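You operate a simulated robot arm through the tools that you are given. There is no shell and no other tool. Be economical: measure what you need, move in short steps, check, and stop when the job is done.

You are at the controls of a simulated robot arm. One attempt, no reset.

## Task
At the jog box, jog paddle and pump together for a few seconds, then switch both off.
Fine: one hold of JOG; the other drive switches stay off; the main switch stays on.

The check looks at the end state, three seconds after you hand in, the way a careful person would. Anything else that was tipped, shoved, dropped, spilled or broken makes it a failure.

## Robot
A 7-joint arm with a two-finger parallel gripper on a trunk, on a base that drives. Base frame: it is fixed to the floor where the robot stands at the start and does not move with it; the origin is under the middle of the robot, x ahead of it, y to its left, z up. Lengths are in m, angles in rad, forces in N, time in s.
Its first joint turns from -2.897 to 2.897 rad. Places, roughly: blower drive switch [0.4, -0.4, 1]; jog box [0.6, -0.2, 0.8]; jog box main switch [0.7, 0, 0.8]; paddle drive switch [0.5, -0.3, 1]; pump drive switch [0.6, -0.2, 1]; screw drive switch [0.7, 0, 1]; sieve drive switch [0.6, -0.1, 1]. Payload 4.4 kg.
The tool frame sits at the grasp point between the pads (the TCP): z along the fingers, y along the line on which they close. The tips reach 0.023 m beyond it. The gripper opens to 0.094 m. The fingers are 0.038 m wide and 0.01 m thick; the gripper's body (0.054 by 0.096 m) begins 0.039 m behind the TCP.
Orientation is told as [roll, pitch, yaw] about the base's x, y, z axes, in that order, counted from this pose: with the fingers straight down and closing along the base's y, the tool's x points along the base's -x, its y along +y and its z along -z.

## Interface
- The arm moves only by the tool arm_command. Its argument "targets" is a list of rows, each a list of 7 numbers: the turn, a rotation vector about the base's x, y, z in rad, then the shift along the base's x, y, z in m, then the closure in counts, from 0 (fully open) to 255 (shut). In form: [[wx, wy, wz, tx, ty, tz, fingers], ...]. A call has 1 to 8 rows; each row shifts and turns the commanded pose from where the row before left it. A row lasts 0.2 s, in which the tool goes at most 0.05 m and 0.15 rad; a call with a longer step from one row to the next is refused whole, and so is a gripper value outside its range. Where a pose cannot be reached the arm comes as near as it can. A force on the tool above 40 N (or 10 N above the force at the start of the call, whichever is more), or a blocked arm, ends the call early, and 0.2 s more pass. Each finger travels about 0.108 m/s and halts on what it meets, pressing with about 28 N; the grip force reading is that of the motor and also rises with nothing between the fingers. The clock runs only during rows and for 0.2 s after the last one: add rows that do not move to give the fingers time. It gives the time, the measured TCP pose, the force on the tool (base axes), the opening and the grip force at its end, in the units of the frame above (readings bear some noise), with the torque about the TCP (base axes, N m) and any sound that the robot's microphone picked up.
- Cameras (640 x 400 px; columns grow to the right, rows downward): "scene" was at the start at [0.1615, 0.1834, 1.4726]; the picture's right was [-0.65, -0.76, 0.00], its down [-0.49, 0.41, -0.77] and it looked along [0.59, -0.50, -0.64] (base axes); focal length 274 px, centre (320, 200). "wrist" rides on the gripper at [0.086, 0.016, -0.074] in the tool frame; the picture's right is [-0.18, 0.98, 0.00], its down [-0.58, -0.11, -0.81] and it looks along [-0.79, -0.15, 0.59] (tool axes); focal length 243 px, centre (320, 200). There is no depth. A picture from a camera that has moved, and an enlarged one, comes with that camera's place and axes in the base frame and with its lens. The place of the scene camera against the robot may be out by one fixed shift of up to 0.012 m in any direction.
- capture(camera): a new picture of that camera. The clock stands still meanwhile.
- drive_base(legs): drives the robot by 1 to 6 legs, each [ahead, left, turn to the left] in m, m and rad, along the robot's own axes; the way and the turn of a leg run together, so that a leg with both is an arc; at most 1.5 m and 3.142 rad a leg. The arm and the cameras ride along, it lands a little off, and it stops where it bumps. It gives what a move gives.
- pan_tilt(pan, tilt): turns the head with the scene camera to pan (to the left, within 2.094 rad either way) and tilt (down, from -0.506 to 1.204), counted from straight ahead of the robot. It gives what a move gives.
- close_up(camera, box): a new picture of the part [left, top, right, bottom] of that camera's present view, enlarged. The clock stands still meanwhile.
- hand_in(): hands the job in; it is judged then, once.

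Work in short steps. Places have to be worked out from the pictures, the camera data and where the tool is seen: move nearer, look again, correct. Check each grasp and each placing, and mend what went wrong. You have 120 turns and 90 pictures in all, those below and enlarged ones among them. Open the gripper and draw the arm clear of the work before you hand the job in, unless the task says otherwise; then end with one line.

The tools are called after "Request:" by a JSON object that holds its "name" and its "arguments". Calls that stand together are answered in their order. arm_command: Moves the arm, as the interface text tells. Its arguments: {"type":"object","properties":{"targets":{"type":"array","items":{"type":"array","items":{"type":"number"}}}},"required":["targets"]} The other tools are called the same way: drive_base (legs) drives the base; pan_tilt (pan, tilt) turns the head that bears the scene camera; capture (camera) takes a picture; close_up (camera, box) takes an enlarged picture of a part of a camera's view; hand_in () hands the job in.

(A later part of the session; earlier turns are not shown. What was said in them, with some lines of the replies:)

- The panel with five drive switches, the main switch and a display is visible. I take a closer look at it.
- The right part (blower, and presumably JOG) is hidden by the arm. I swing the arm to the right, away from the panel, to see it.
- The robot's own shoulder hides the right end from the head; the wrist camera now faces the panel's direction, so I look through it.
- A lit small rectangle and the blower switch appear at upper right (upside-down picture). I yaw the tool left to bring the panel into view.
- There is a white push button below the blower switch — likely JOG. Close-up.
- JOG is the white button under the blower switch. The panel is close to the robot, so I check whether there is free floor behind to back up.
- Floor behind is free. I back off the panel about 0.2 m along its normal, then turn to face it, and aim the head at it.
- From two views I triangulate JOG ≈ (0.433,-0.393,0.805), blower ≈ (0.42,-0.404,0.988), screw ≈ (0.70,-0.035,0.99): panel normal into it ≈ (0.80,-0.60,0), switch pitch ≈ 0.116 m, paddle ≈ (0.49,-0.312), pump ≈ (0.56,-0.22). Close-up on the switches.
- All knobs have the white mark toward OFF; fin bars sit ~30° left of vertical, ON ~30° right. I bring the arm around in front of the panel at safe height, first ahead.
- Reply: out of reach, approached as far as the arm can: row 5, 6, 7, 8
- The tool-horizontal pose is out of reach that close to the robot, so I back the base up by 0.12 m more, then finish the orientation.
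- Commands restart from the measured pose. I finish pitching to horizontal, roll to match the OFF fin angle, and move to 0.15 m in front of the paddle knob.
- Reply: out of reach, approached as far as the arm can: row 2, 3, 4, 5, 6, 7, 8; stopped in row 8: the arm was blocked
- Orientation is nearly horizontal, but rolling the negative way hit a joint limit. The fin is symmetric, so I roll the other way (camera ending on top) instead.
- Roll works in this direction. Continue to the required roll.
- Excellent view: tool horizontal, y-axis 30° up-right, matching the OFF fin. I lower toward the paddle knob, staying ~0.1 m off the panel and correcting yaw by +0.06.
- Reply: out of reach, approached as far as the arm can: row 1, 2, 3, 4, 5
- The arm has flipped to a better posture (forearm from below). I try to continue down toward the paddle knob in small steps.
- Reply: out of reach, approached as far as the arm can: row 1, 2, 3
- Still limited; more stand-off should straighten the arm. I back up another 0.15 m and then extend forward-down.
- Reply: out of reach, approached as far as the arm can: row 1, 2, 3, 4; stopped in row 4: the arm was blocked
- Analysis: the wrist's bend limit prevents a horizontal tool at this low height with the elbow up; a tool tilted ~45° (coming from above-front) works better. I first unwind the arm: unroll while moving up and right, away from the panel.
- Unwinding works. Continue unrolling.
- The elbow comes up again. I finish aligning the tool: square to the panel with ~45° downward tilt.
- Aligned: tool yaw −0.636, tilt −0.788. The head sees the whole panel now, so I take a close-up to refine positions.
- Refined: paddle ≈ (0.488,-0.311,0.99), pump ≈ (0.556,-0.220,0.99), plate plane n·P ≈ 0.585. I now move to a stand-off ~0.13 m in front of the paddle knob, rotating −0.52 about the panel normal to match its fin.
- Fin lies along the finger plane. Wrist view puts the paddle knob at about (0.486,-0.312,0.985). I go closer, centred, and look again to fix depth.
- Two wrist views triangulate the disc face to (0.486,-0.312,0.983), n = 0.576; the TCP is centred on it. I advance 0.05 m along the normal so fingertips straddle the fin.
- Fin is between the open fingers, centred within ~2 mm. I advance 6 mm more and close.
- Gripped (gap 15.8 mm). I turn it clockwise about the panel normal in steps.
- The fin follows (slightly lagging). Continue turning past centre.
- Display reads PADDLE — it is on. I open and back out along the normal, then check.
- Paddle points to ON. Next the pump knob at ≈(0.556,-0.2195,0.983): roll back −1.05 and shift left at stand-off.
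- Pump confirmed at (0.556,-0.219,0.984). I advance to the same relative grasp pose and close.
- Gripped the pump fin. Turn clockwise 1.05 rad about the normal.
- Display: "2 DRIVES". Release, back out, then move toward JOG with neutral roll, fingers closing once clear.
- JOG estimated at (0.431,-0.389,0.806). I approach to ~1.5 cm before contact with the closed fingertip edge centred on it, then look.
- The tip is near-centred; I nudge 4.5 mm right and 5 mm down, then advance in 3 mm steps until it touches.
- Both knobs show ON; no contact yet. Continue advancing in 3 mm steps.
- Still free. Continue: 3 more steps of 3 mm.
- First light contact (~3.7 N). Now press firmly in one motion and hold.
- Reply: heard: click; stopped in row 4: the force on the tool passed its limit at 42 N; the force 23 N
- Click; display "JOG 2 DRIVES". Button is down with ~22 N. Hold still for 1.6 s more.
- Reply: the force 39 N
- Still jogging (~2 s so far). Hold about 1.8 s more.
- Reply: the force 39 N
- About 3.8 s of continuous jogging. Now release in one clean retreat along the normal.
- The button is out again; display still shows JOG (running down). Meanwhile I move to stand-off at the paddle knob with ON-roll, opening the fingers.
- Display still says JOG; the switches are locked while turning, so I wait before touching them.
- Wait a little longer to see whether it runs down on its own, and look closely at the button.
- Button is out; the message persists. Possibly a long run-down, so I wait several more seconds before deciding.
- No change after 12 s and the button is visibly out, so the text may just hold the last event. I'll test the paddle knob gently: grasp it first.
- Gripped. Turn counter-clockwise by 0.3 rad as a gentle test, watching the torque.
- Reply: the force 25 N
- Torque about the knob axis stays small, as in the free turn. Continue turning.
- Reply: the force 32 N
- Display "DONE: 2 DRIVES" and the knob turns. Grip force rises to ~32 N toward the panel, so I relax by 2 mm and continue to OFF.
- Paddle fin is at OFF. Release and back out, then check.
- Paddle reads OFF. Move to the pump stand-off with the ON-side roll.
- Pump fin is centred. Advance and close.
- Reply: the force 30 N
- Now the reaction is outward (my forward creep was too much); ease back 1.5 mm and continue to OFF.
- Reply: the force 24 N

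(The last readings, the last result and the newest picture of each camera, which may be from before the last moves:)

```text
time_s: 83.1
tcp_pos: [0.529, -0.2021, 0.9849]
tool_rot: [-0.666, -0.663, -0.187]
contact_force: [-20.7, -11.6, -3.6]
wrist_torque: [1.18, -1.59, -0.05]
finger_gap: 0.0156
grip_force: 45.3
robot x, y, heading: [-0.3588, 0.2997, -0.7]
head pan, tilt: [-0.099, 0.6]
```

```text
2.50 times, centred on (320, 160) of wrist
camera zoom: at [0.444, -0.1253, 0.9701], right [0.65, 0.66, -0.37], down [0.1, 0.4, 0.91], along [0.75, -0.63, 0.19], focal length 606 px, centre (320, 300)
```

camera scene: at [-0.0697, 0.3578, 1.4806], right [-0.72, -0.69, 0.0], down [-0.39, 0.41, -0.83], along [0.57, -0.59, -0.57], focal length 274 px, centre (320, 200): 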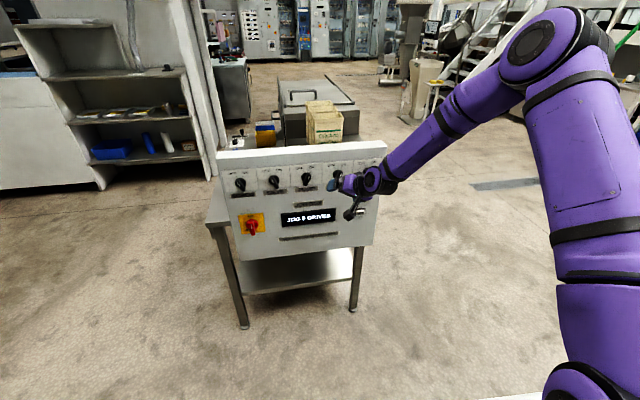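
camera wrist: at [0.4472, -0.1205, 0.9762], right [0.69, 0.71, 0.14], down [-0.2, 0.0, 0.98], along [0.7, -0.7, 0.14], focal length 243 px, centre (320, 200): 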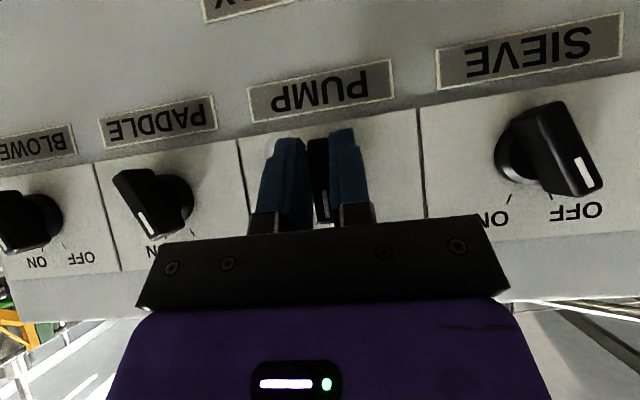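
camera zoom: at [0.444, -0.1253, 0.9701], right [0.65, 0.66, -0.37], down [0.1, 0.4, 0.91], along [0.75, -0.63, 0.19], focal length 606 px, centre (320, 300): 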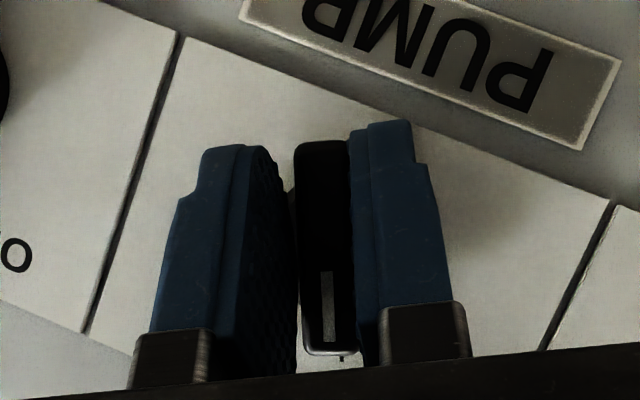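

Pump fin is at the OFF side. Release, back out, and look.

Request:
{"name": "arm_command", "arguments": {"targets": [[0, 0, 0, 0, 0, 0, 100], [0, 0, 0, 0, 0, 0, 0], [0, 0, 0, 0, 0, 0, 0], [0, 0, 0, -0.032, 0.024, 0, 0], [0, 0, 0, -0.032, 0.024, 0, 0], [0, 0, 0, -0.032, 0.024, 0, 0]]}}

Request:
{"name": "arm_command", "arguments": {"targets": [[0.104, -0.0785, 0, -0.032, 0.0, 0.02, 0], [0.104, -0.0785, 0, -0.03, -0.02, 0.03, 0], [0.104, -0.0785, 0, -0.03, -0.03, 0.02, 0], [0.104, -0.0785, 0, -0.03, -0.03, 0.02, 0], [0, 0, 0, -0.03, -0.03, 0.02, 0], [0, 0, 0, -0.03, -0.03, 0.02, 0], [0, 0, 0, -0.03, -0.03, 0.02, 0], [0, 0, 0, -0.02, -0.02, 0.02, 0]]}}

Request:
{"name": "close_up", "arguments": {"camera": "scene", "box": [215, 140, 391, 250]}}

Request:
{"name": "capture", "arguments": {"camera": "scene"}}

```text
time_s: 84.5
tcp_pos: [0.4337, -0.1299, 0.9851]
tool_rot: [-0.667, -0.661, -0.185]
contact_force: [0.1, 0.9, 0.4]
wrist_torque: [0.0, -0.02, 0.01]
finger_gap: 0.0941
grip_force: 0.1
robot x, y, heading: [-0.355, 0.3031, -0.701]
head pan, tilt: [-0.099, 0.6]
```

```text
time_s: 86.3
tcp_pos: [0.2034, -0.3167, 1.1585]
tool_rot: [0.017, -0.787, -0.646]
contact_force: [0.6, 0.0, -0.2]
wrist_torque: [-0.03, 0.04, -0.06]
finger_gap: 0.0938
grip_force: 0.1
robot x, y, heading: [-0.3508, 0.3038, -0.704]
head pan, tilt: [-0.099, 0.6]
```

```text
3.64 times, centred on (303, 195) of scene
camera zoom: at [-0.069, 0.3582, 1.4805], right [-0.72, -0.7, 0.0], down [-0.39, 0.41, -0.82], along [0.57, -0.59, -0.57], focal length 995 px, centre (382, 218)
```

zoom: 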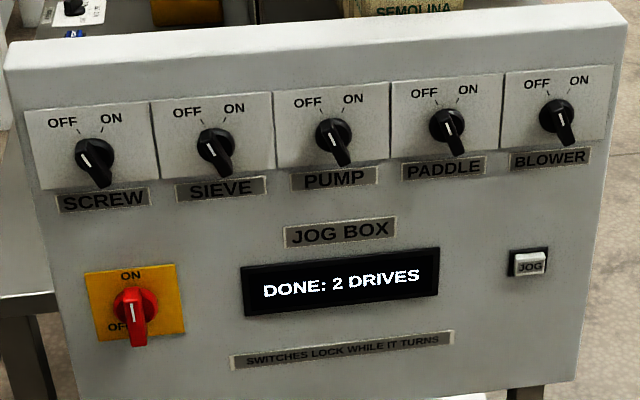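

```text
19 pictures are left
camera scene: at [-0.069, 0.3582, 1.4805], right [-0.72, -0.7, 0.0], down [-0.39, 0.41, -0.82], along [0.57, -0.59, -0.57], focal length 274 px, centre (320, 200)
```

scene: 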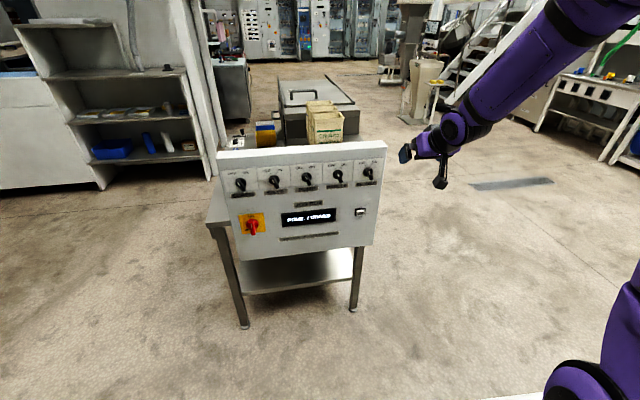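

Every drive switch now points to OFF, as at the start. The main switch is still on, the display reads "DONE: 2 DRIVES", and the arm is clear with the gripper open. Nothing else appears to have moved, so I hand in.

Request:
{"name": "hand_in", "arguments": {}}

```text
The job is handed in.
```

I jogged the paddle and pump together with one hold of JOG for about 4 seconds, then switched both off. The main switch stayed on, the other drive switches stayed off, and the display ended on "DONE: 2 DRIVES".
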